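You operate a simulated robot arm through the tools that you are given. There is no shell and no other tool.

You run a simulated robot arm. Do the job below in one go: nothing can be reset, and whatever is moved stays where it is left.

Task
Set the maker to brew later, as strong and as late as the brew card says.
Fine: switch it on, set aroma and delay keys, press brew; leave it counting down.

It is judged by the outcome, as a careful person would: the job done as asked, and still so three seconds after it is handed in. It fails if anything else is knocked over, pushed out of place, dropped, spilled or broken.

Robot
A 7-joint arm with a two-finger parallel gripper, fixed in place. Base frame: the origin is on the floor under the middle of its stand, x ahead of it, y to its left, z up. Units: cm, rad, N and s.
With the tool pointing down near the work surface it reaches from about 10 to 60 cm from the base axis. Its first joint turns from -2.897 to 2.897 rad. Payload 1.57 kg.
The tool frame sits at the grasp point between the pads (the TCP): z along the fingers, y along the line on which they close. The tips reach 3 cm beyond it. Largest opening 8 cm; finger width 1.7, thickness 1.2; the body of the gripper, 4 by 8.2 cm, starts 8 cm behind the TCP.
Orientation is that of the tool frame in the base frame, as a unit quaternion [x, y, z, w]. With the fingers straight down and closing along the base's y, the tool's x points along the base's -x, its y along +y and its z along -z.

Tools
- The arm moves only by the tool step_arm. Its argument "steps" is text: rows parted by semicolons, each of 7 numbers parted by spaces: the turn, a rotation vector about the tool's x, y, z in units of 4 degrees (1.0 is 4 degrees), then the shift along the tool's x, y, z in units of 25 mm (1.0 is 25 mm), then the closure in counts, from 0 (fully open) to 255 (shut). In form: wx wy wz x y z fingers; .... A call has 1 to 20 rows; each row shifts and turns the commanded pose from where the row before left it, along the tool's axes as they then stand. A call with a number of a shift or a turn outside -1 to 1 is refused whole. A row lasts 0.2 s, in which the tool goes at most 5 cm and 0.15 rad; a call with a longer step from one row to the next is refused whole, and so is a gripper value outside its range. A pose out of reach is approached as far as the arm can. The call stops where the force on the tool passes 80 N (or 10 N more than at its start, if that is more) or the arm is blocked; 0.2 s more then pass. The fingers move at their own pace (about 7.2 cm/s each) and stop on an object; they squeeze with about 34 N. The grip force told is the motor's: it shows also when the fingers shut on nothing. Time passes only in rows, and 0.2 s behind the last, so rows that do not move let the fingers close. The reply holds the time, the measured pose of the TCP, the force on the tool along the base axes, the opening and the grip force, in the units named above and with some noise, with the torque about the TCP (base axes, N m) and any sound that the robot's microphone picked up, and new pictures: "views" is both (left out), scene, wrist or none.
- Cameras (640 x 400 px; columns grow to the right, rows downward): "scene" is fixed at [5.02, 65.23, 152.3]; the picture's right is [-0.87, -0.49, 0.00], its down [-0.21, 0.39, -0.90] and it looks along [0.44, -0.78, -0.44] (base axes); focal length 336 px, centre (320, 200). "wrist" rides on the gripper at [7.2, -0.7, -12.2] in the tool frame; the picture's right is [0.09, 1.00, 0.00], its down [-0.84, 0.08, -0.54] and it looks along [-0.54, 0.05, 0.84] (tool axes); focal length 238 px, centre (320, 200). There is no depth. A picture from a camera that has moved, and an enlarged one, comes with that camera's place and axes in the base frame and with its lens.
- move_column(by): slides the trunk up (or, below 0, down) by that many cm; the arm rides with it, the base frame stays. It gives what a move gives, with no picture.
- enlarge(camera, box): a new picture of the part [left, top, right, bottom] of that camera's present view, enlarged. The clock stands still meanwhile.
- job_done(): hands the job in; it is judged then, once.

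Nothing tells you positions but the pictures and the camera data. Unless the task says otherwise, let go and move clear before handing in.

The tools are called after ">>>" by a JSON object that holds its "name" and its "arguments". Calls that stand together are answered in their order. step_arm: Moves the arm, as the interface text tells. Its arguments: {"type":"object","properties":{"steps":{"type":"string"},"views":{"type":"string","enum":["both","scene","wrist","none"]}},"required":["steps"]} The other tools are called the same way: move_column (by) moves the trunk up or down; enlarge (camera, box) takes an enlarged picture of a part of a camera's view; job_done () hands the job in.

At the start:

```text
time_s: 0.0
tool_pos: [37.47, -32.52, 119.7]
tool_rot: [0.0, 1.0, 0.0, -0.001]
ft_force: [0.6, 0.6, -0.1]
ft_torque: [-0.01, 0.02, -0.01]
width: 7.99
grasp_force: 0.2
trunk travel left (down, up): [-67.5, 31.5]
```

scene: 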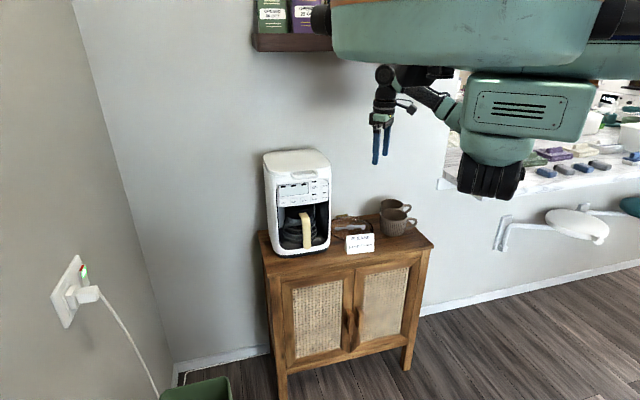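
wrist: 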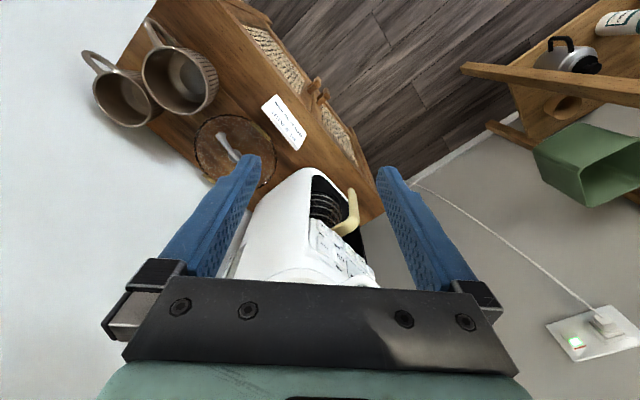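

I see a white coffee maker on a small cabinet, with a card next to it and a wall socket with a green light. First I'll enlarge the card and the maker's panel.

>>> {"name": "enlarge", "arguments": {"camera": "scene", "box": [335, 225, 385, 256]}}

>>> {"name": "enlarge", "arguments": {"camera": "scene", "box": [255, 140, 351, 200]}}

>>> {"name": "enlarge", "arguments": {"camera": "wrist", "box": [250, 85, 314, 160]}}

>>> {"name": "enlarge", "arguments": {"camera": "wrist", "box": [290, 170, 400, 290]}}

>>> {"name": "enlarge", "arguments": {"camera": "scene", "box": [40, 240, 140, 340]}}

```text
12.80 times, centred on (360, 240) of scene
camera zoom: at [5.02, 65.23, 152.3], right [-0.87, -0.49, 0.0], down [-0.21, 0.39, -0.9], along [0.44, -0.78, -0.44], focal length 4307 px, centre (-192, -318)
```

zoom: 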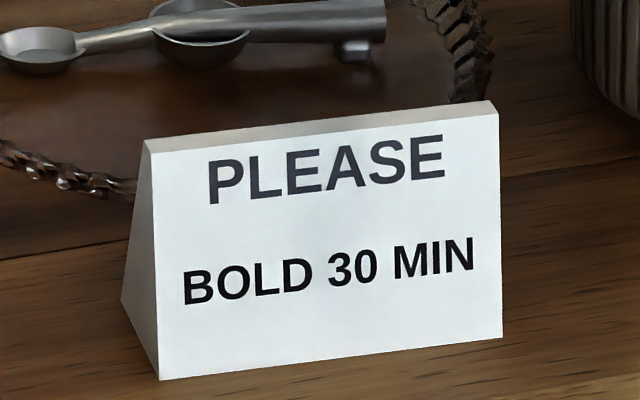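

```text
6.67 times, centred on (303, 170) of scene
camera zoom: at [5.02, 65.23, 152.3], right [-0.87, -0.49, 0.0], down [-0.21, 0.39, -0.9], along [0.44, -0.78, -0.44], focal length 2243 px, centre (433, 400)
```

zoom: 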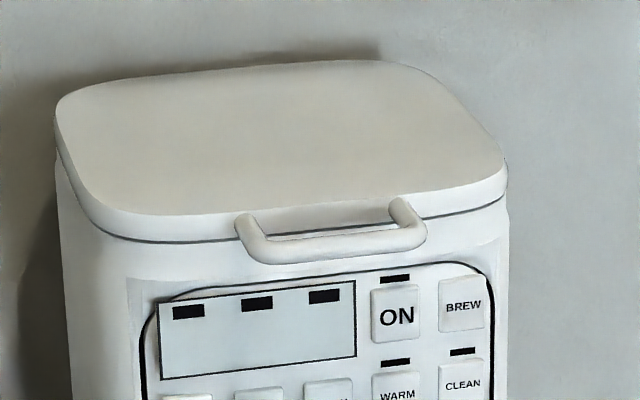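

```text
5.33 times, centred on (282, 122) of wrist
camera zoom: at [30.32, -33.14, 131.83], right [-0.09, 1.0, 0.0], down [0.84, 0.08, 0.54], along [0.54, 0.05, -0.84], focal length 1271 px, centre (523, 613)
```

zoom: 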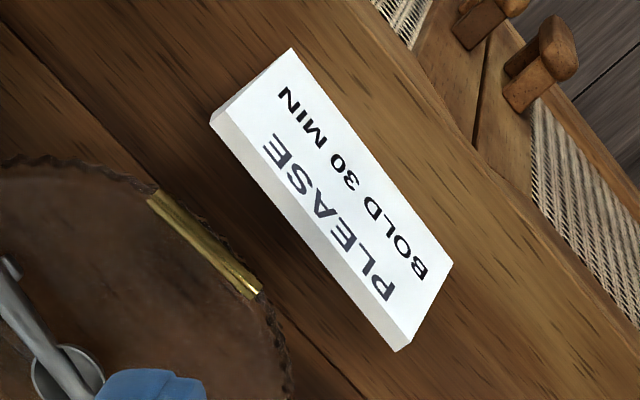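

```text
3.33 times, centred on (345, 230) of wrist
camera zoom: at [30.32, -33.14, 131.83], right [-0.09, 1.0, 0.0], down [0.84, 0.08, 0.54], along [0.54, 0.05, -0.84], focal length 794 px, centre (237, 100)
```

zoom: 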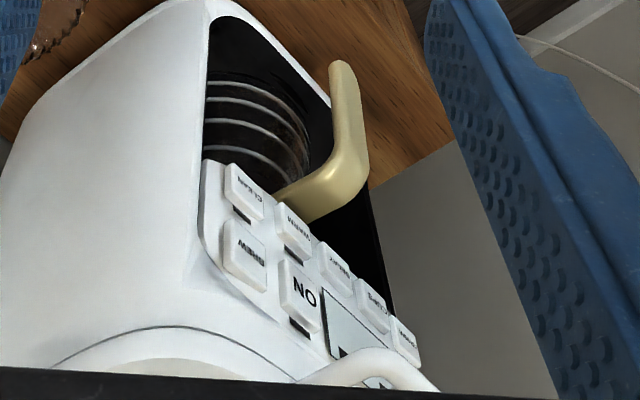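

```text
4.00 times, centred on (90, 290) of scene
camera zoom: at [5.02, 65.23, 152.3], right [-0.87, -0.49, 0.0], down [-0.21, 0.39, -0.9], along [0.44, -0.78, -0.44], focal length 1346 px, centre (1240, -160)
```

zoom: 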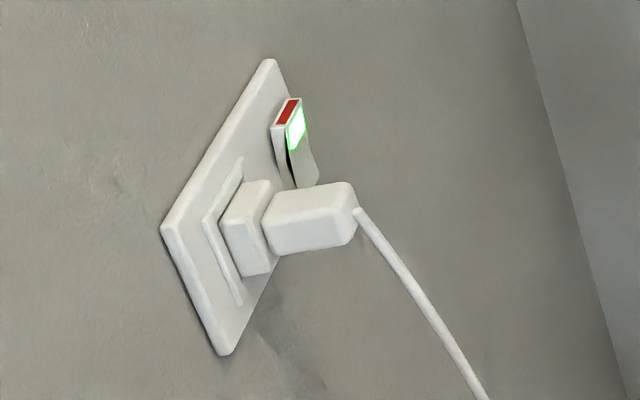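

The card reads "BOLD 30 MIN", and the plug is in with its switch lit green. Next I'll read the panel keys and check the rest of the maker.

>>> {"name": "enlarge", "arguments": {"camera": "scene", "box": [270, 172, 334, 212]}}

>>> {"name": "enlarge", "arguments": {"camera": "scene", "box": [255, 195, 351, 265]}}

>>> {"name": "enlarge", "arguments": {"camera": "wrist", "box": [310, 210, 390, 290]}}

>>> {"name": "enlarge", "arguments": {"camera": "scene", "box": [300, 0, 460, 180]}}

```text
10.00 times, centred on (302, 192) of scene
camera zoom: at [5.02, 65.23, 152.3], right [-0.87, -0.49, 0.0], down [-0.21, 0.39, -0.9], along [0.44, -0.78, -0.44], focal length 3365 px, centre (500, 280)
```

zoom: 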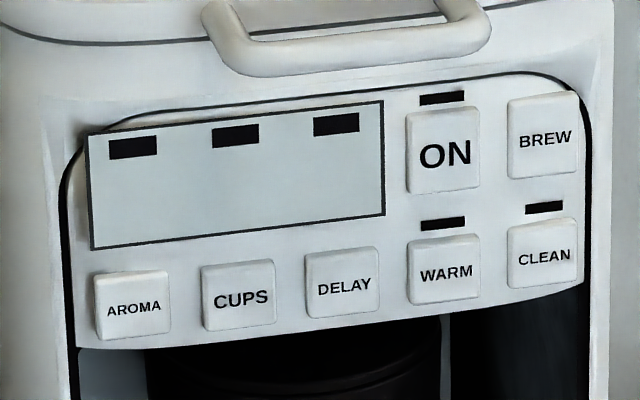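

```text
5.71 times, centred on (303, 230) of scene
camera zoom: at [5.02, 65.23, 152.3], right [-0.87, -0.49, 0.0], down [-0.21, 0.39, -0.9], along [0.44, -0.78, -0.44], focal length 1923 px, centre (417, 29)
```

zoom: 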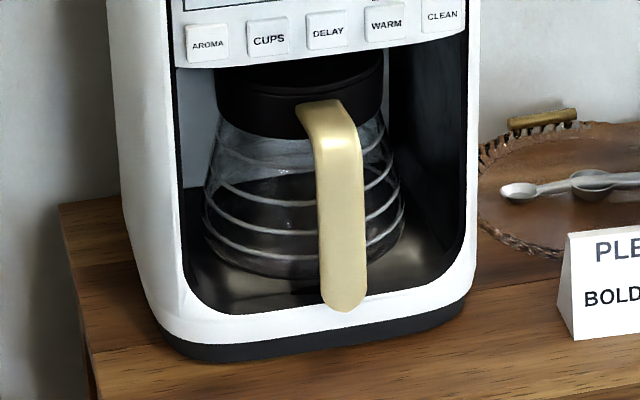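

```text
5.00 times, centred on (350, 250) of wrist
camera zoom: at [30.32, -33.14, 131.83], right [-0.09, 1.0, 0.0], down [0.84, 0.08, 0.54], along [0.54, 0.05, -0.84], focal length 1192 px, centre (170, -50)
```

zoom: 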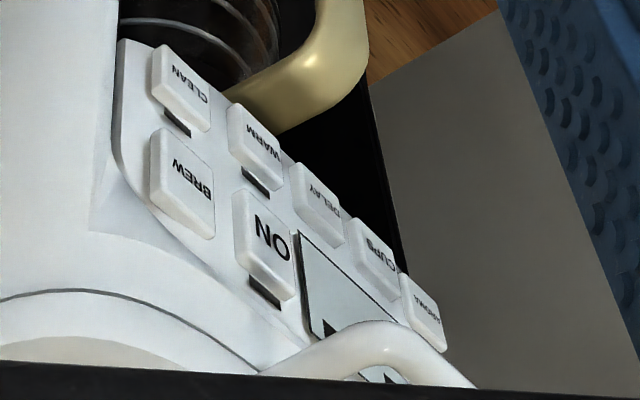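

```text
2.22 times, centred on (380, 90) of scene
camera zoom: at [5.02, 65.23, 152.3], right [-0.87, -0.49, 0.0], down [-0.21, 0.39, -0.9], along [0.44, -0.78, -0.44], focal length 748 px, centre (187, 444)
```

zoom: 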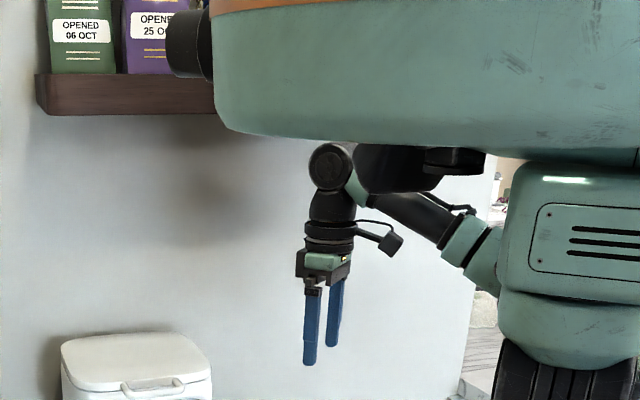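

The panel keys are ON, BREW, AROMA, CUPS, DELAY, WARM and CLEAN. Triangulated from both cameras, ON is near (59,-27,104), BREW (57,-30,104), AROMA (67,-19,100) and CLEAN (57,-30,99.5), on a panel that faces about (-0.72,0.70,0). I'll shift the arm over in front of the panel, staying high, before turning the tool.

>>> {"name": "step_arm", "arguments": {"steps": "-0 0 0 -0.4 0.9 0 0;0 0 0 -0.4 0.9 0 0;0 0 0 -0.4 0.9 0 0;0 0 0 -0.4 0.9 0 0;0 0 0 -0.4 0.9 0 0;0 0 0 -0.4 0.9 0 0;0 0 0 -0.4 0.9 0 0;0 0 0 -0.4 0.9 0 0", "views": "both"}}

```text
time_s: 1.8
tool_pos: [45.27, -14.5, 119.89]
tool_rot: [0.0, 1.0, 0.001, 0.0]
ft_force: [-0.5, -0.3, 0.0]
ft_torque: [-0.02, 0.0, 0.01]
width: 8.01
grasp_force: 0.0
trunk travel left (down, up): [-67.5, 31.5]
camera wrist: at [38.28, -15.09, 131.86], right [-0.09, 1.0, 0.0], down [0.84, 0.08, 0.54], along [0.54, 0.05, -0.84], focal length 238 px, centre (320, 200)
```

scene: 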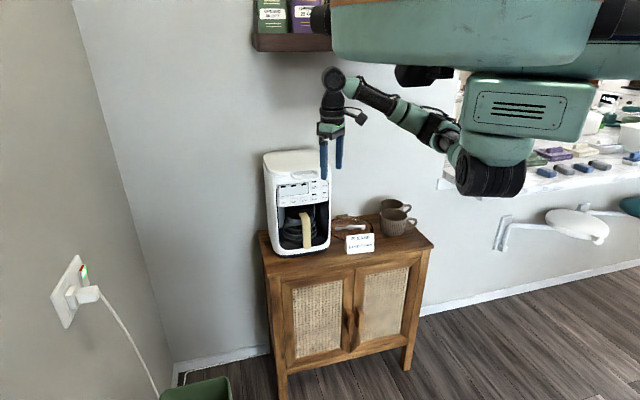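
wrist: 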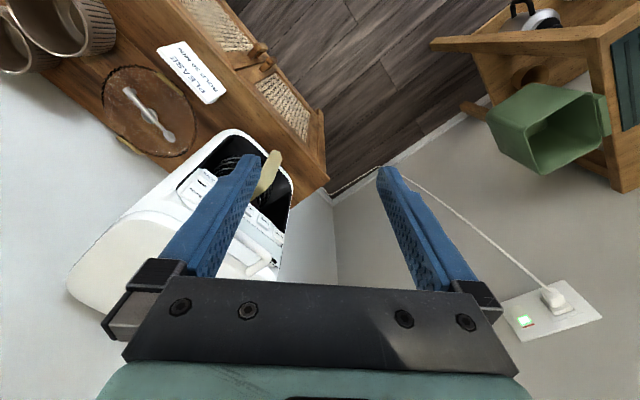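

The arm has moved in front of the maker and everything looks clear. I'll zoom on the panel in the wrist view to refine the key positions.

>>> {"name": "enlarge", "arguments": {"camera": "wrist", "box": [170, 150, 300, 280]}}

>>> {"name": "enlarge", "arguments": {"camera": "scene", "box": [270, 60, 560, 240]}}

```text
3.08 times, centred on (235, 215) of wrist
camera zoom: at [38.28, -15.09, 131.86], right [-0.09, 1.0, 0.0], down [0.84, 0.08, 0.54], along [0.54, 0.05, -0.84], focal length 733 px, centre (582, 154)
```

zoom: 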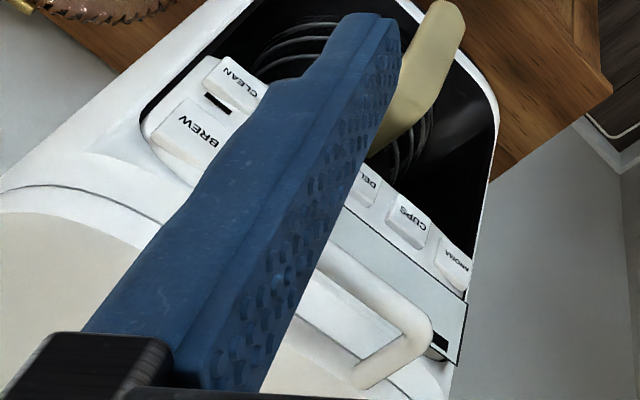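

```text
2.21 times, centred on (415, 150) of scene
camera zoom: at [5.02, 65.23, 152.3], right [-0.87, -0.49, 0.0], down [-0.21, 0.39, -0.9], along [0.44, -0.78, -0.44], focal length 743 px, centre (110, 310)
```

zoom: 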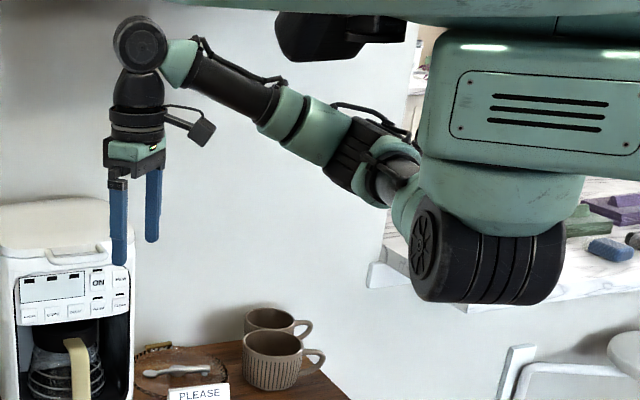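

The tool is in front of the maker with free air around it. I'll turn it in two halves from pointing down to pointing at the panel, roughly along (0.72,-0.69,0), closing the fingers as it turns.

>>> {"name": "step_arm", "arguments": {"steps": "0.3864 -0.9687 0.3864 0 0 0 255;0.3864 -0.9687 0.3864 0 0 0 255;0.3864 -0.9687 0.3864 0 0 0 255;0.3864 -0.9687 0.3864 0 0 0 255;0.3864 -0.9687 0.3864 0 0 0 255;0.3864 -0.9687 0.3864 0 0 0 255;0.3864 -0.9687 0.3864 0 0 0 255;0.3864 -0.9687 0.3864 0 0 0 255;0.3864 -0.9687 0.3864 0 0 0 255;0.3864 -0.9687 0.3864 0 0 0 255;0.3864 -0.9687 0.3864 0 0 0 255", "views": "both"}}

```text
time_s: 4.2
tool_pos: [45.33, -14.65, 119.71]
tool_rot: [0.145, 0.91, -0.144, 0.361]
ft_force: [1.0, -0.4, 0.0]
ft_torque: [0.0, 0.01, 0.0]
width: 0.03
grasp_force: 21.9
trunk travel left (down, up): [-67.5, 31.5]
camera wrist: at [32.74, -9.49, 123.26], right [0.3, 0.93, -0.22], down [0.28, 0.14, 0.95], along [0.91, -0.35, -0.22], focal length 238 px, centre (320, 200)
```

scene: 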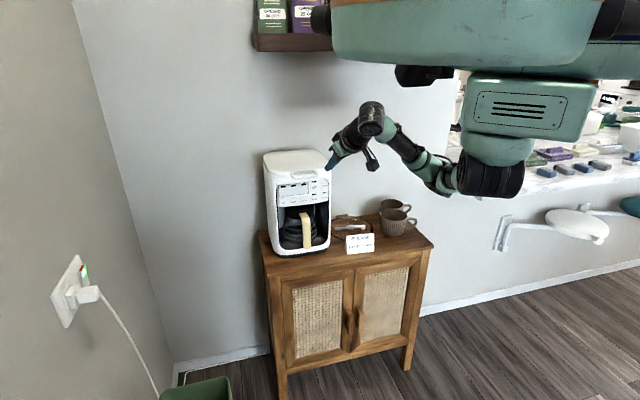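
wrist: 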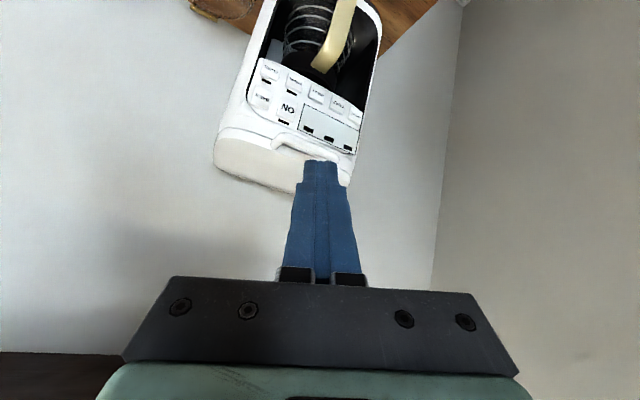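

The panel is now clearly in the wrist view, still upright and untouched. I'll zoom in for a better triangulation before finishing the turn.

>>> {"name": "enlarge", "arguments": {"camera": "wrist", "box": [230, 40, 390, 190]}}

>>> {"name": "step_arm", "arguments": {"steps": "0.3864 -0.9687 0.3864 0 0 0 255;0.3864 -0.9687 0.3864 0 0 0 255;0.3864 -0.9687 0.3864 0 0 0 255;0.3864 -0.9687 0.3864 0 0 0 255;0.3864 -0.9687 0.3864 0 0 0 255;0.3864 -0.9687 0.3864 0 0 0 255;0.3864 -0.9687 0.3864 0 0 0 255;0.3864 -0.9687 0.3864 0 0 0 255;0.3864 -0.9687 0.3864 0 0 0 255;0.3864 -0.9687 0.3864 0 0 0 255;0.3864 -0.9687 0.3864 0 0 0 255", "views": "both"}}

```text
2.67 times, centred on (310, 115) of wrist
camera zoom: at [32.74, -9.49, 123.26], right [0.3, 0.93, -0.22], down [0.28, 0.14, 0.95], along [0.91, -0.35, -0.22], focal length 636 px, centre (347, 427)
```

zoom: 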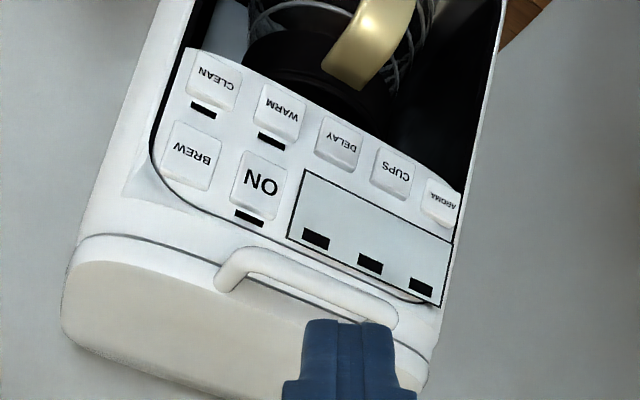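

```text
time_s: 6.6
tool_pos: [45.3, -14.53, 119.8]
tool_rot: [0.263, 0.656, -0.263, 0.657]
ft_force: [0.1, -0.2, -0.3]
ft_torque: [-0.02, 0.0, 0.0]
width: 0.01
grasp_force: 21.1
trunk travel left (down, up): [-67.5, 31.5]
camera wrist: at [36.2, -6.52, 112.47], right [0.69, 0.72, -0.09], down [-0.34, 0.43, 0.84], along [0.64, -0.54, 0.54], focal length 238 px, centre (320, 200)
```

scene: 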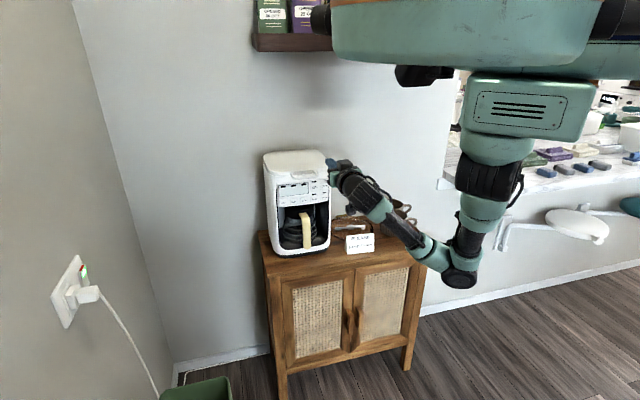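
wrist: 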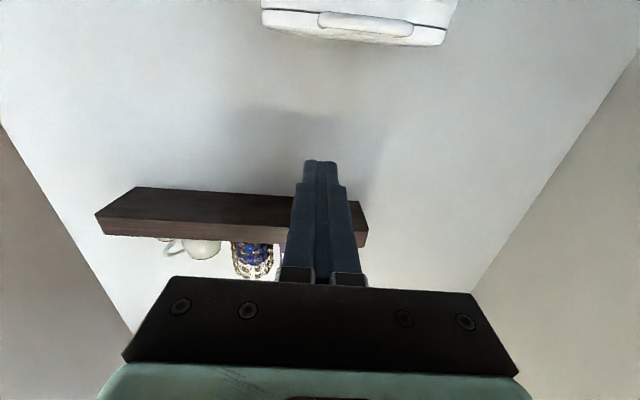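

The tool now points level toward the panel and the arm hangs in front of the cabinet, clear of it. ON refines to about (60.0,-28.3,103.8), so I'll lower the trunk 16 cm to bring the fingertips level with the ON/BREW row.

>>> {"name": "move_column", "arguments": {"by": -16}}

>>> {"name": "step_arm", "arguments": {"steps": "0 0 0 0 0 0 255", "views": "both"}}

```text
time_s: 8.4
tool_pos: [45.4, -14.54, 103.73]
tool_rot: [0.263, 0.656, -0.263, 0.656]
ft_force: [0.0, -0.1, -0.1]
ft_torque: [0.01, 0.02, 0.02]
width: 0.0
grasp_force: 21.2
trunk travel left (down, up): [-51.5, 47.5]
```

```text
time_s: 8.8
tool_pos: [45.37, -14.57, 103.73]
tool_rot: [0.263, 0.657, -0.263, 0.656]
ft_force: [0.1, 0.1, 0.2]
ft_torque: [0.03, 0.01, -0.03]
width: 0.0
grasp_force: 21.3
trunk travel left (down, up): [-51.5, 47.5]
camera wrist: at [36.2, -6.53, 96.47], right [0.69, 0.72, -0.09], down [-0.34, 0.43, 0.84], along [0.64, -0.54, 0.54], focal length 238 px, centre (320, 200)
```

scene: 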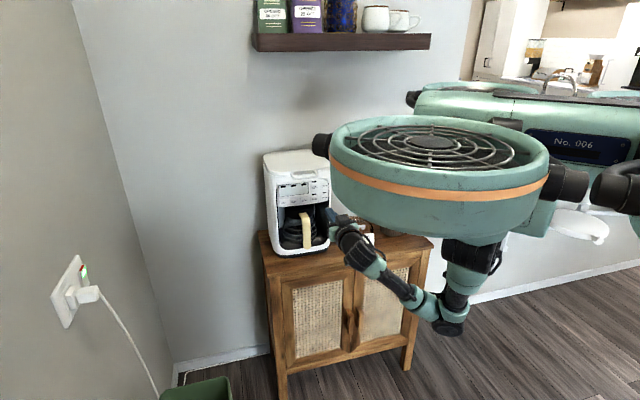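
wrist: 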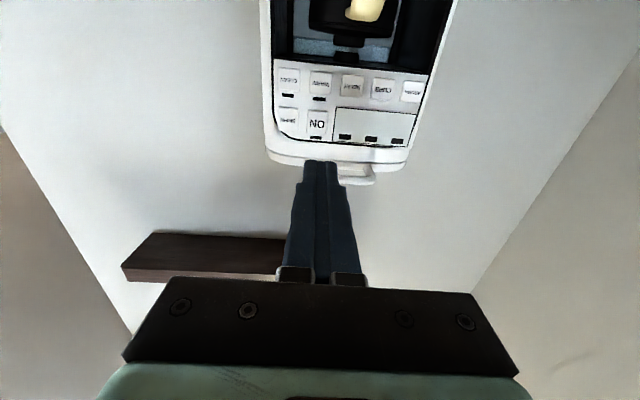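

The fingertip is now level with the ON row, and both views show the panel clearly. I'll zoom both cameras on the panel.

>>> {"name": "enlarge", "arguments": {"camera": "wrist", "box": [250, 40, 450, 190]}}

>>> {"name": "enlarge", "arguments": {"camera": "scene", "box": [265, 170, 365, 240]}}

```text
2.67 times, centred on (350, 115) of wrist
camera zoom: at [36.2, -6.53, 96.47], right [0.69, 0.72, -0.09], down [-0.34, 0.43, 0.84], along [0.64, -0.54, 0.54], focal length 636 px, centre (240, 427)
```

zoom: 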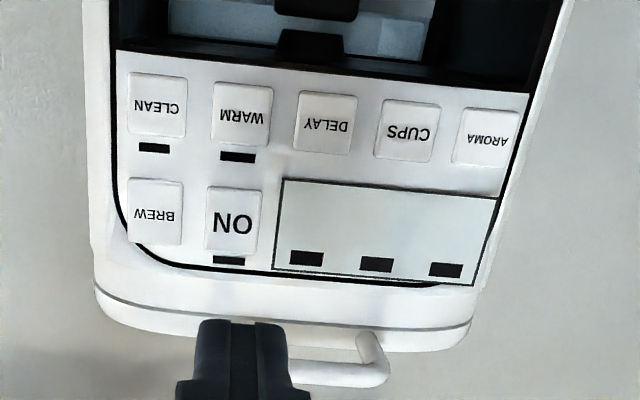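

```text
5.71 times, centred on (315, 205) of scene
camera zoom: at [5.02, 65.23, 152.3], right [-0.87, -0.49, 0.0], down [-0.21, 0.39, -0.9], along [0.44, -0.78, -0.44], focal length 1923 px, centre (349, 171)
```

zoom: 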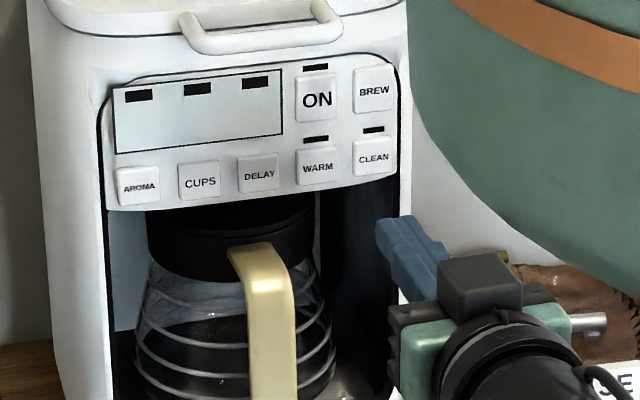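

The fingertip is about 17 cm from the panel and roughly in line with ON, which sits about 1.2 cm above the tool axis and 0.3 cm to the side. I'll advance 10 cm while raising slightly, then look again.

>>> {"name": "step_arm", "arguments": {"steps": "0 0 0 -0.1 -0.03 0.8 255;0 0 0 -0.1 -0.03 0.8 255;0 0 0 -0.1 -0.03 0.8 255;0 0 0 -0.1 -0.03 0.8 255;0 0 0 0 0 0.8 255;0 0 0 0 0 0 255", "views": "both"}}

```text
time_s: 10.2
tool_pos: [52.41, -21.62, 104.76]
tool_rot: [0.263, 0.657, -0.263, 0.656]
ft_force: [-0.4, 0.2, 0.1]
ft_torque: [0.03, 0.0, 0.01]
width: 0.01
grasp_force: 21.7
trunk travel left (down, up): [-51.5, 47.5]
camera wrist: at [43.25, -13.7, 97.45], right [0.69, 0.72, -0.09], down [-0.34, 0.43, 0.84], along [0.64, -0.54, 0.54], focal length 238 px, centre (320, 200)
```

scene: 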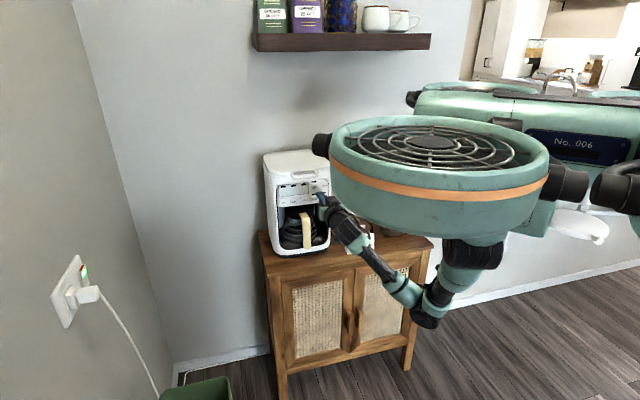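
wrist: 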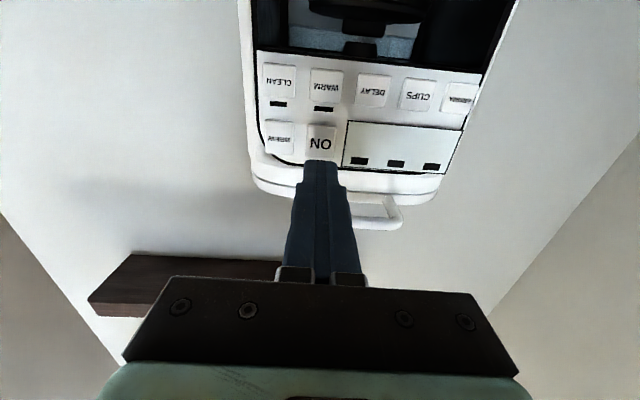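

>>> {"name": "enlarge", "arguments": {"camera": "wrist", "box": [240, 40, 496, 200]}}

>>> {"name": "enlarge", "arguments": {"camera": "scene", "box": [265, 165, 365, 235]}}

```text
2.50 times, centred on (368, 120) of wrist
camera zoom: at [43.25, -13.7, 97.45], right [0.69, 0.72, -0.09], down [-0.34, 0.43, 0.84], along [0.64, -0.54, 0.54], focal length 596 px, centre (200, 400)
```

zoom: 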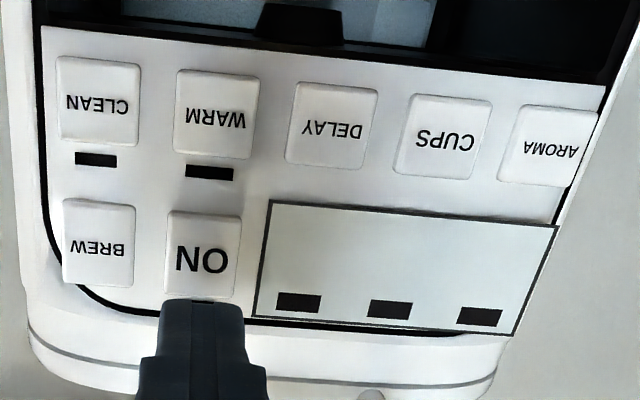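

```text
5.71 times, centred on (315, 200) of scene
camera zoom: at [5.02, 65.23, 152.3], right [-0.87, -0.49, 0.0], down [-0.21, 0.39, -0.9], along [0.44, -0.78, -0.44], focal length 1923 px, centre (349, 200)
```

zoom: 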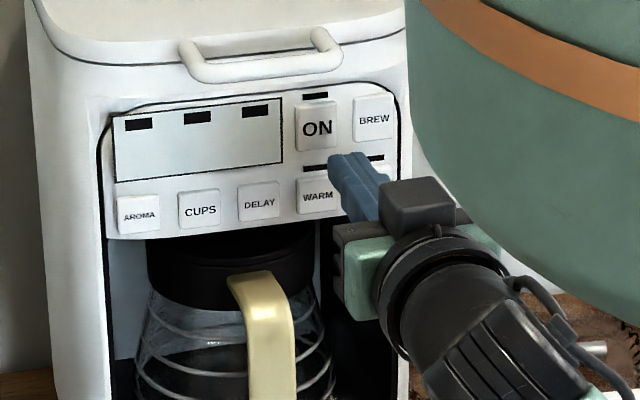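

The tip is about 6 cm from the ON key and nearly centred; the scene view suggests a small correction of 3 mm left and 2 mm down. I'll go in 4.5 cm and check once more before pressing.

>>> {"name": "step_arm", "arguments": {"steps": "0 0 0 0.04 0.06 0.6 255;0 0 0 0.04 0.06 0.6 255;0 0 0 0 0 0.6 255;0 0 0 0 0 0 255", "views": "none"}}

>>> {"name": "enlarge", "arguments": {"camera": "wrist", "box": [220, 40, 476, 200]}}

>>> {"name": "enlarge", "arguments": {"camera": "scene", "box": [265, 165, 365, 235]}}

```text
time_s: 11.2
tool_pos: [55.82, -24.57, 104.44]
tool_rot: [0.264, 0.656, -0.264, 0.656]
ft_force: [-0.1, -0.3, 0.0]
ft_torque: [0.0, -0.01, 0.0]
width: 0.0
grasp_force: 21.2
trunk travel left (down, up): [-51.5, 47.5]
```

```text
2.50 times, centred on (348, 120) of wrist
camera zoom: at [46.71, -16.58, 97.21], right [0.69, 0.72, -0.09], down [-0.34, 0.43, 0.84], along [0.64, -0.54, 0.54], focal length 596 px, centre (250, 400)
```

zoom: 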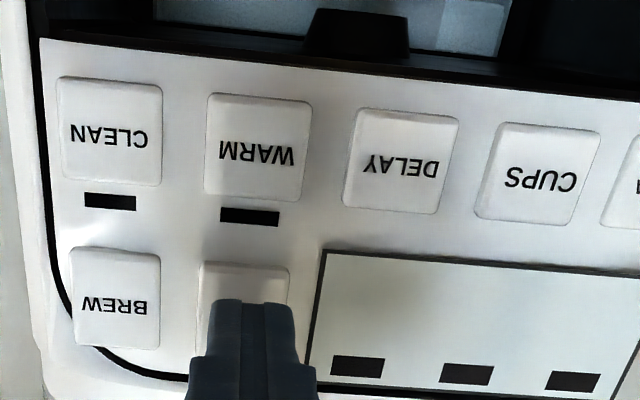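

```text
5.71 times, centred on (315, 200) of scene
camera zoom: at [5.02, 65.23, 152.3], right [-0.87, -0.49, 0.0], down [-0.21, 0.39, -0.9], along [0.44, -0.78, -0.44], focal length 1923 px, centre (349, 200)
```

zoom: 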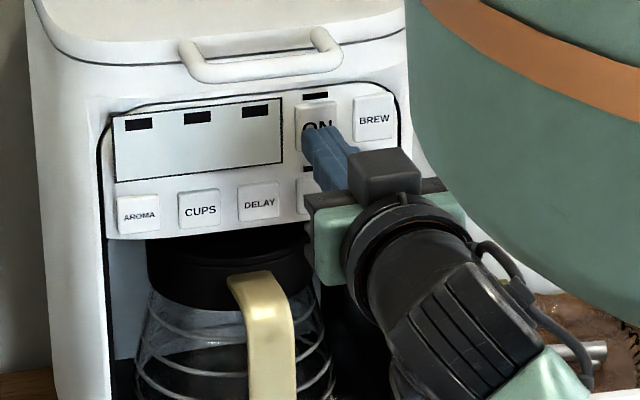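

The tip is centred on ON, about 1.5 cm away. I'll creep in with small steps, watching force and sound so the maker isn't pushed.

>>> {"name": "step_arm", "arguments": {"steps": "0 0 0 0 -0.03 0.1 255;0 0 0 0 -0.03 0.1 255;0 0 0 0 0 0.1 255;0 0 0 0 0 0.08 255", "views": "none"}}

>>> {"name": "enlarge", "arguments": {"camera": "scene", "box": [265, 165, 365, 235]}}

>>> {"name": "enlarge", "arguments": {"camera": "wrist", "box": [220, 40, 476, 200]}}

```text
time_s: 12.2
tool_pos: [56.43, -25.32, 104.55]
tool_rot: [0.263, 0.658, -0.262, 0.655]
ft_force: [-0.8, 0.5, -0.3]
ft_torque: [0.05, -0.04, -0.02]
width: 0.0
grasp_force: 21.6
trunk travel left (down, up): [-51.5, 47.5]
heard: click
```

```text
5.71 times, centred on (315, 200) of scene
camera zoom: at [5.02, 65.23, 152.3], right [-0.87, -0.49, 0.0], down [-0.21, 0.39, -0.9], along [0.44, -0.78, -0.44], focal length 1923 px, centre (349, 200)
```

zoom: 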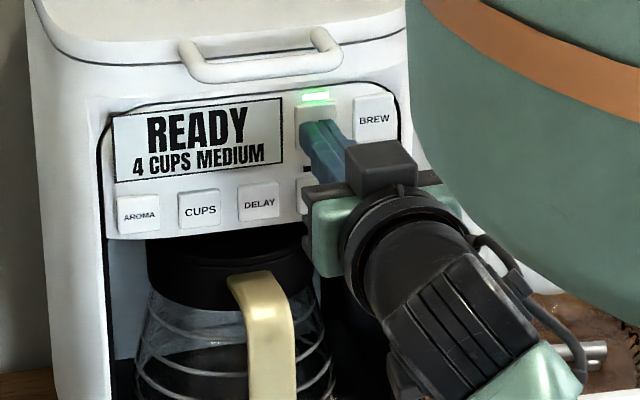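

```text
2.50 times, centred on (348, 120) of wrist
camera zoom: at [47.28, -17.29, 97.24], right [0.69, 0.72, -0.09], down [-0.34, 0.43, 0.84], along [0.64, -0.54, 0.54], focal length 596 px, centre (250, 400)
```

zoom: 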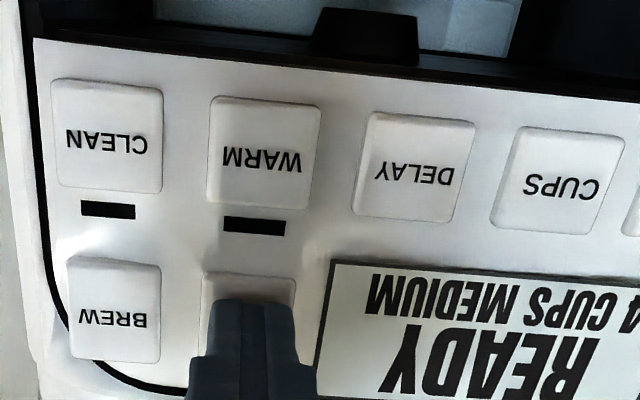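

ON clicked with under 1 N; its light is green and the display shows "READY / 4 CUPS MEDIUM". I'll back off 3 cm and move across to AROMA, about 10.8 cm left and 4.5 cm lower.

>>> {"name": "step_arm", "arguments": {"steps": "0 0 0 0 0 -0.6 255;0 0 0 0 0 -0.6 255;0 0 0 0.362 0.864 0 255;0 0 0 0.362 0.864 0 255;0 0 0 0.362 0.864 0 255;0 0 0 0.362 0.864 0 255;0 0 0 0.362 0.864 0 255;0 0 0 0 0 0 255", "views": "both"}}

>>> {"name": "enlarge", "arguments": {"camera": "wrist", "box": [192, 40, 448, 200]}}

>>> {"name": "enlarge", "arguments": {"camera": "scene", "box": [265, 165, 365, 235]}}

```text
time_s: 14.0
tool_pos: [61.74, -15.5, 100.05]
tool_rot: [0.264, 0.657, -0.263, 0.656]
ft_force: [-0.5, 0.5, 0.0]
ft_torque: [0.02, -0.05, -0.01]
width: 0.0
grasp_force: 21.4
trunk travel left (down, up): [-51.5, 47.5]
camera wrist: at [52.58, -7.48, 92.76], right [0.69, 0.72, -0.09], down [-0.34, 0.43, 0.84], along [0.64, -0.54, 0.54], focal length 238 px, centre (320, 200)
```

scene: 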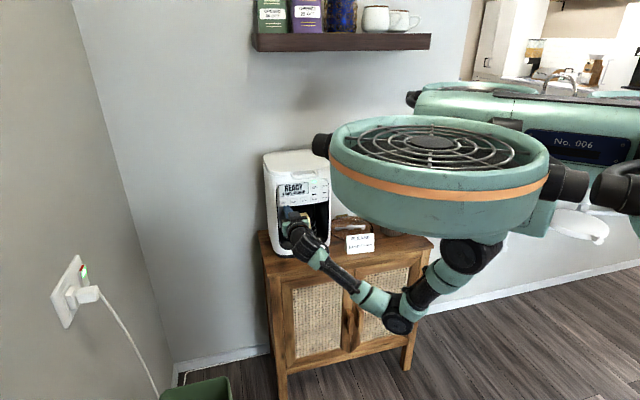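
wrist: 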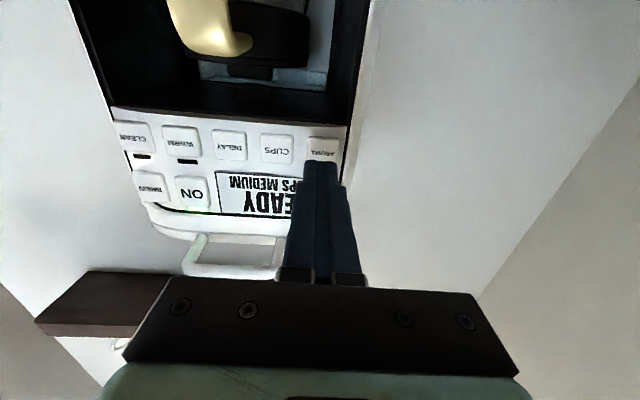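

```text
2.50 times, centred on (320, 120) of wrist
camera zoom: at [52.58, -7.48, 92.76], right [0.69, 0.72, -0.09], down [-0.34, 0.43, 0.84], along [0.64, -0.54, 0.54], focal length 596 px, centre (320, 400)
```

zoom: 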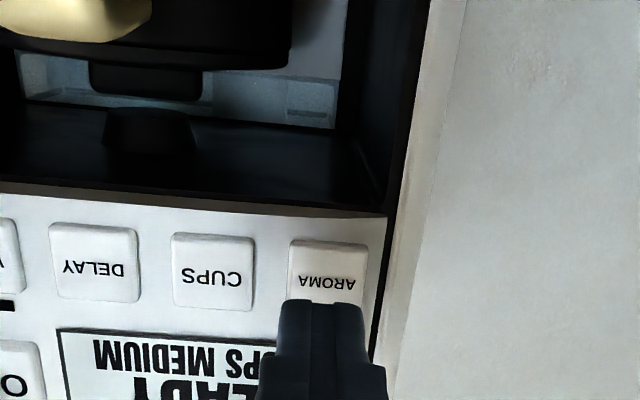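

```text
5.71 times, centred on (315, 200) of scene
camera zoom: at [5.02, 65.23, 152.3], right [-0.87, -0.49, 0.0], down [-0.21, 0.39, -0.9], along [0.44, -0.78, -0.44], focal length 1923 px, centre (349, 200)
```

zoom: 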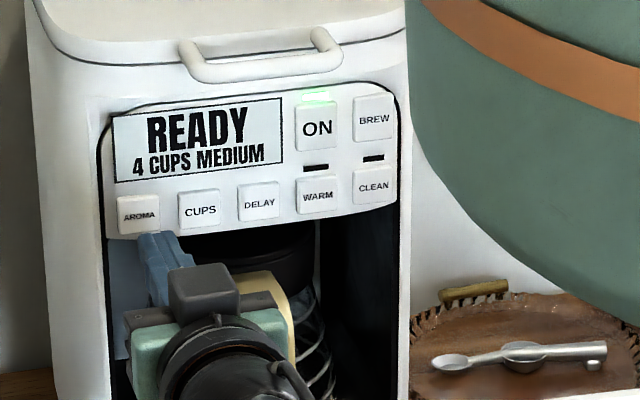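

Display still reads READY / 4 CUPS MEDIUM and the tip is about 2.8 cm short of AROMA. I'll correct 3 mm left and 2 mm down, approach to within about 1 cm, then creep.

>>> {"name": "step_arm", "arguments": {"steps": "0 0 0 0.04 0.06 0.25 255;0 0 0 0.04 0.06 0.25 255;0 0 0 0 0 0.25 255;0 0 0 0 0 0 255", "views": "none"}}

>>> {"name": "enlarge", "arguments": {"camera": "wrist", "box": [192, 40, 448, 200]}}

>>> {"name": "enlarge", "arguments": {"camera": "scene", "box": [265, 165, 365, 235]}}

```text
time_s: 15.0
tool_pos: [63.31, -16.44, 99.82]
tool_rot: [0.264, 0.657, -0.264, 0.656]
ft_force: [0.0, -0.8, -0.7]
ft_torque: [-0.01, 0.05, 0.01]
width: 0.03
grasp_force: 21.9
trunk travel left (down, up): [-51.5, 47.5]
```

```text
2.50 times, centred on (320, 120) of wrist
camera zoom: at [54.13, -8.5, 92.54], right [0.69, 0.72, -0.09], down [-0.34, 0.43, 0.84], along [0.64, -0.54, 0.54], focal length 596 px, centre (320, 400)
```

zoom: 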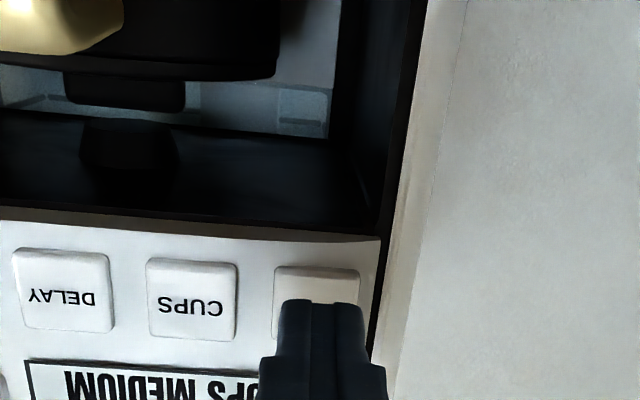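

```text
5.71 times, centred on (315, 200) of scene
camera zoom: at [5.02, 65.23, 152.3], right [-0.87, -0.49, 0.0], down [-0.21, 0.39, -0.9], along [0.44, -0.78, -0.44], focal length 1923 px, centre (349, 200)
```

zoom: 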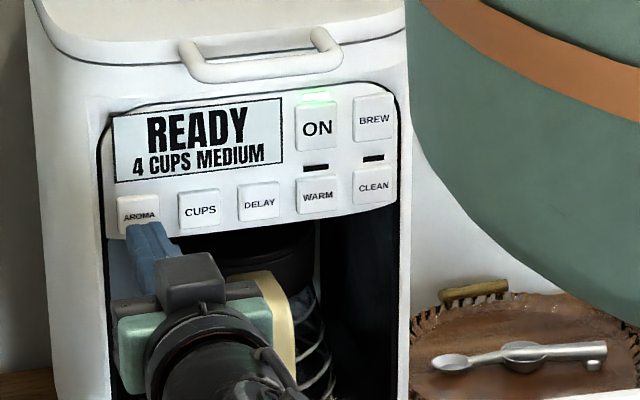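

The tip is centred on AROMA about 1 cm out. Creeping in now.

>>> {"name": "step_arm", "arguments": {"steps": "0 0 0 0 0 0.1 255;0 0 0 0 0 0.1 255;0 0 0 0 0 0.1 255", "views": "none"}}

>>> {"name": "enlarge", "arguments": {"camera": "scene", "box": [265, 165, 365, 235]}}

```text
time_s: 15.8
tool_pos: [63.81, -16.96, 99.81]
tool_rot: [0.263, 0.657, -0.263, 0.656]
ft_force: [-0.1, 1.4, 0.0]
ft_torque: [0.02, 0.02, 0.0]
width: 0.01
grasp_force: 20.7
trunk travel left (down, up): [-51.5, 47.5]
```

```text
5.71 times, centred on (315, 200) of scene
camera zoom: at [5.02, 65.23, 152.3], right [-0.87, -0.49, 0.0], down [-0.21, 0.39, -0.9], along [0.44, -0.78, -0.44], focal length 1923 px, centre (349, 200)
```

zoom: 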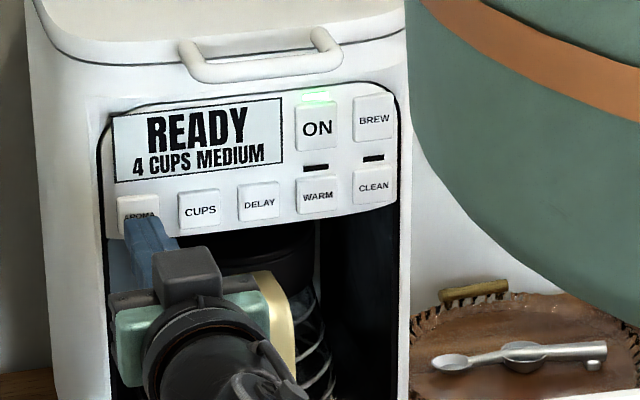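

No contact yet; about 3–4 mm to go by my estimate. Two more small steps.

>>> {"name": "step_arm", "arguments": {"steps": "0 0 0 0 0 0.08 255;0 0 0 0 0 0.08 255", "views": "none"}}

>>> {"name": "enlarge", "arguments": {"camera": "scene", "box": [265, 165, 365, 235]}}

```text
time_s: 16.4
tool_pos: [64.11, -17.34, 99.77]
tool_rot: [0.263, 0.657, -0.262, 0.656]
ft_force: [-0.2, 0.2, 0.6]
ft_torque: [-0.01, 0.0, 0.01]
width: 0.01
grasp_force: 21.5
trunk travel left (down, up): [-51.5, 47.5]
```

```text
5.71 times, centred on (315, 200) of scene
camera zoom: at [5.02, 65.23, 152.3], right [-0.87, -0.49, 0.0], down [-0.21, 0.39, -0.9], along [0.44, -0.78, -0.44], focal length 1923 px, centre (349, 200)
```

zoom: 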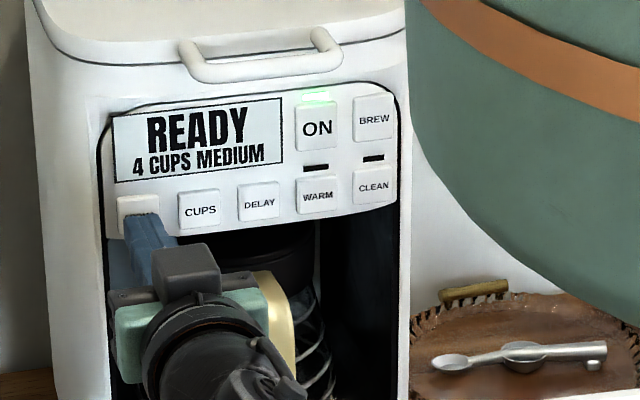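

Still no contact or click; the tip is over the key. Two more small steps.

>>> {"name": "step_arm", "arguments": {"steps": "0 0 0 0 0 0.08 255;0 0 0 0 0 0.08 255", "views": "none"}}

>>> {"name": "enlarge", "arguments": {"camera": "scene", "box": [265, 165, 365, 235]}}

```text
time_s: 17.0
tool_pos: [64.37, -17.66, 99.88]
tool_rot: [0.263, 0.657, -0.262, 0.656]
ft_force: [-0.5, -0.4, -0.1]
ft_torque: [-0.02, 0.0, 0.05]
width: 0.02
grasp_force: 21.8
trunk travel left (down, up): [-51.5, 47.5]
```

```text
5.71 times, centred on (315, 200) of scene
camera zoom: at [5.02, 65.23, 152.3], right [-0.87, -0.49, 0.0], down [-0.21, 0.39, -0.9], along [0.44, -0.78, -0.44], focal length 1923 px, centre (349, 200)
```

zoom: 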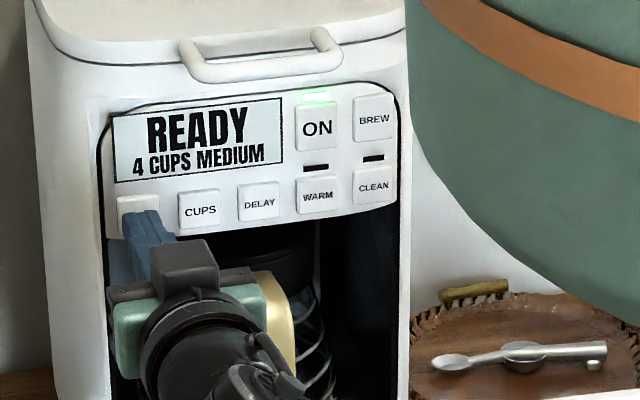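

Still free; the panel seems to be turned a few degrees, so AROMA lies a little deeper. Continuing in small steps.

>>> {"name": "step_arm", "arguments": {"steps": "0 0 0 0 0 0.08 255;0 0 0 0 0 0.08 255", "views": "none"}}

>>> {"name": "enlarge", "arguments": {"camera": "scene", "box": [265, 165, 365, 235]}}

>>> {"name": "enlarge", "arguments": {"camera": "wrist", "box": [192, 40, 448, 200]}}

```text
time_s: 17.6
tool_pos: [64.5, -17.62, 99.89]
tool_rot: [0.263, 0.657, -0.264, 0.656]
ft_force: [-15.4, 7.5, -1.2]
ft_torque: [0.01, -0.06, -0.34]
width: 0.0
grasp_force: 21.9
trunk travel left (down, up): [-51.5, 47.5]
heard: click
```

```text
5.71 times, centred on (315, 200) of scene
camera zoom: at [5.02, 65.23, 152.3], right [-0.87, -0.49, 0.0], down [-0.21, 0.39, -0.9], along [0.44, -0.78, -0.44], focal length 1923 px, centre (349, 200)
```

zoom: 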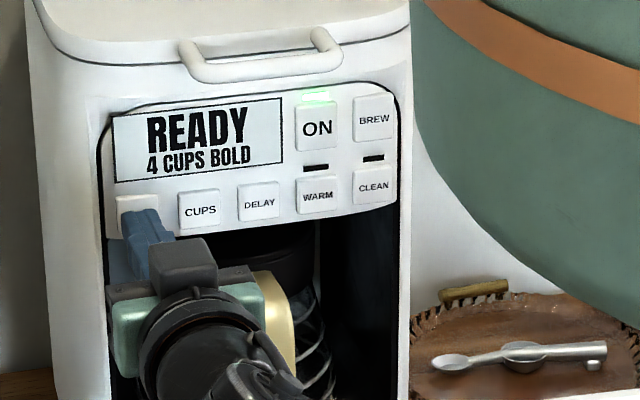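

```text
2.50 times, centred on (320, 120) of wrist
camera zoom: at [55.35, -9.71, 92.56], right [0.69, 0.72, -0.09], down [-0.34, 0.43, 0.84], along [0.64, -0.54, 0.54], focal length 596 px, centre (320, 400)
```

zoom: 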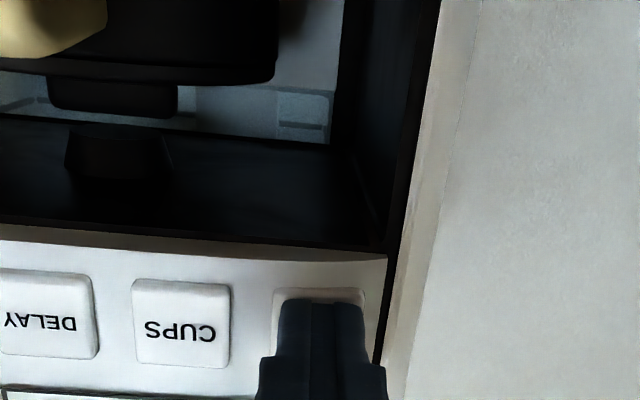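

AROMA clicked and the display now reads "4 CUPS BOLD"; the force rose to about 17 N, and the maker hasn't shifted in the view. I'll back off at once, then go to DELAY about 7.4 cm to the right in the same row.

>>> {"name": "step_arm", "arguments": {"steps": "0 0 0 0 0 -0.5 255;0 0 0 0 0 -0.6 255;0 0 0 0 -0.75 0 255;0 0 0 0 -0.75 0 255;0 0 0 0 -0.75 0 255;0 0 0 0 -0.72 0 255;0 0 0 0 0 0 255", "views": "both"}}

>>> {"name": "enlarge", "arguments": {"camera": "wrist", "box": [192, 40, 448, 200]}}

>>> {"name": "enlarge", "arguments": {"camera": "scene", "box": [265, 165, 365, 235]}}

```text
time_s: 19.2
tool_pos: [57.71, -21.34, 99.95]
tool_rot: [0.263, 0.656, -0.263, 0.656]
ft_force: [0.0, 0.0, -1.1]
ft_torque: [-0.02, 0.01, 0.01]
width: 0.0
grasp_force: 21.4
trunk travel left (down, up): [-51.5, 47.5]
camera wrist: at [48.38, -13.36, 92.58], right [0.69, 0.72, -0.09], down [-0.34, 0.43, 0.84], along [0.64, -0.54, 0.54], focal length 238 px, centre (320, 200)
```

scene: 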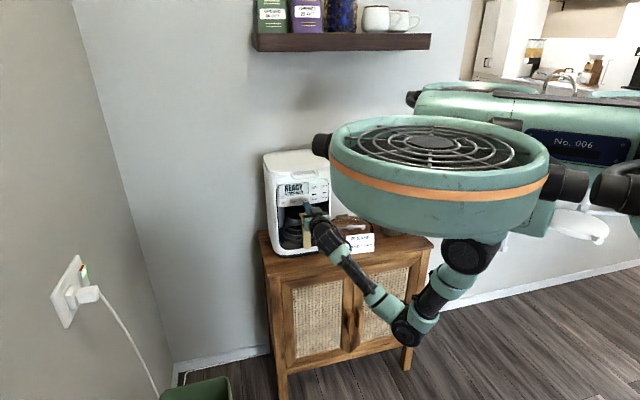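
wrist: 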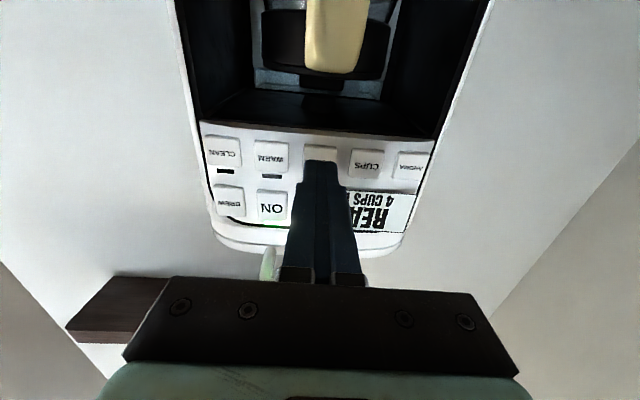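

```text
2.50 times, centred on (320, 120) of wrist
camera zoom: at [48.38, -13.36, 92.58], right [0.69, 0.72, -0.09], down [-0.34, 0.43, 0.84], along [0.64, -0.54, 0.54], focal length 596 px, centre (320, 400)
```

zoom: 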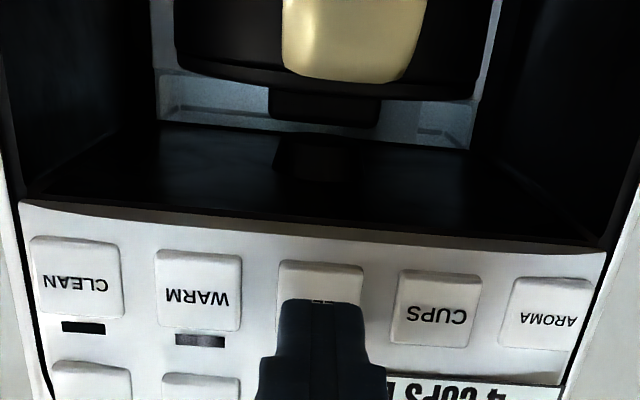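

```text
5.71 times, centred on (315, 200) of scene
camera zoom: at [5.02, 65.23, 152.3], right [-0.87, -0.49, 0.0], down [-0.21, 0.39, -0.9], along [0.44, -0.78, -0.44], focal length 1923 px, centre (349, 200)
```

zoom: 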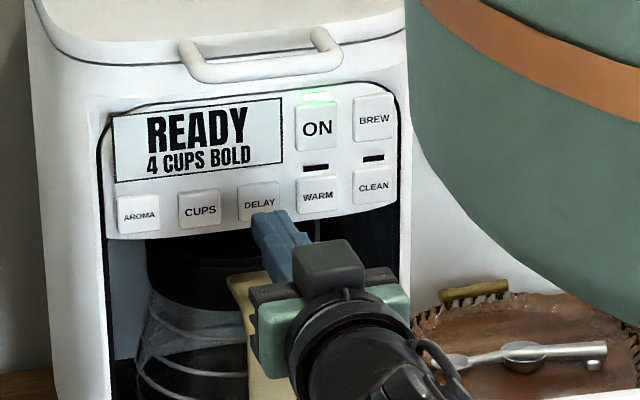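

BOLD is set and the tip is centred on DELAY, about 1.9 cm out. I'll approach 1.5 cm, then use 1 mm steps.

>>> {"name": "step_arm", "arguments": {"steps": "0 0 0 0 0 0.2 255;0 0 0 0 0 0.2 255;0 0 0 0 0 0.1 255;0 0 0 0 0 0.05 255;0 0 0 0 0 0.05 255;0 0 0 0 0 0 255", "views": "none"}}

>>> {"name": "enlarge", "arguments": {"camera": "scene", "box": [265, 165, 365, 235]}}

```text
time_s: 20.6
tool_pos: [58.69, -22.45, 99.88]
tool_rot: [0.263, 0.657, -0.263, 0.656]
ft_force: [-0.3, -0.3, 0.3]
ft_torque: [-0.03, -0.03, 0.0]
width: 0.0
grasp_force: 21.3
trunk travel left (down, up): [-51.5, 47.5]
```

```text
5.71 times, centred on (315, 200) of scene
camera zoom: at [5.02, 65.23, 152.3], right [-0.87, -0.49, 0.0], down [-0.21, 0.39, -0.9], along [0.44, -0.78, -0.44], focal length 1923 px, centre (349, 200)
```

zoom: 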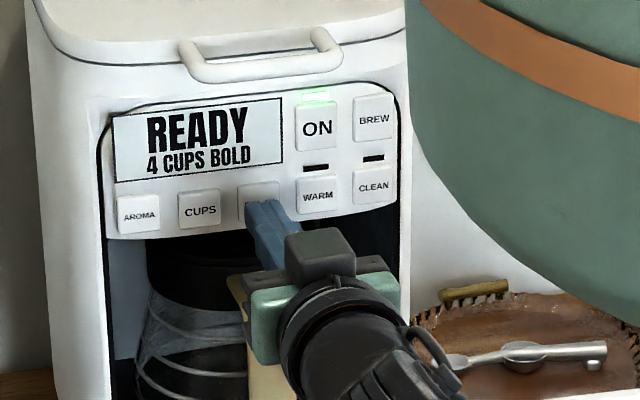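

No contact yet, about 3–4 mm left. Two 1.25 mm steps.

>>> {"name": "step_arm", "arguments": {"steps": "0 0 0 0 0 0.05 255;0 0 0 0 0 0.05 255", "views": "none"}}

```text
time_s: 21.2
tool_pos: [58.73, -22.51, 99.88]
tool_rot: [0.262, 0.657, -0.262, 0.656]
ft_force: [0.1, 0.2, 1.0]
ft_torque: [0.04, -0.02, 0.02]
width: 0.02
grasp_force: 21.3
trunk travel left (down, up): [-51.5, 47.5]
```

Still no contact force. Two more small steps.

>>> {"name": "step_arm", "arguments": {"steps": "0 0 0 0 0 0.05 255;0 0 0 0 0 0.05 255", "views": "none"}}

>>> {"name": "enlarge", "arguments": {"camera": "scene", "box": [265, 165, 365, 235]}}

```text
time_s: 21.8
tool_pos: [58.9, -22.69, 99.83]
tool_rot: [0.263, 0.657, -0.263, 0.656]
ft_force: [-0.6, 0.5, -0.3]
ft_torque: [-0.04, -0.04, -0.01]
width: 0.0
grasp_force: 21.6
trunk travel left (down, up): [-51.5, 47.5]
```

```text
5.71 times, centred on (315, 200) of scene
camera zoom: at [5.02, 65.23, 152.3], right [-0.87, -0.49, 0.0], down [-0.21, 0.39, -0.9], along [0.44, -0.78, -0.44], focal length 1923 px, centre (349, 200)
```

zoom: 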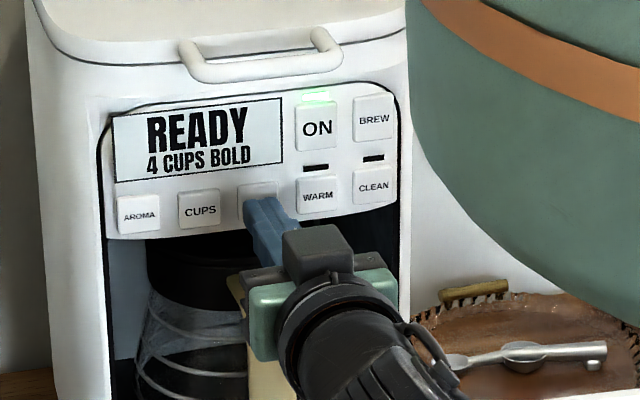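

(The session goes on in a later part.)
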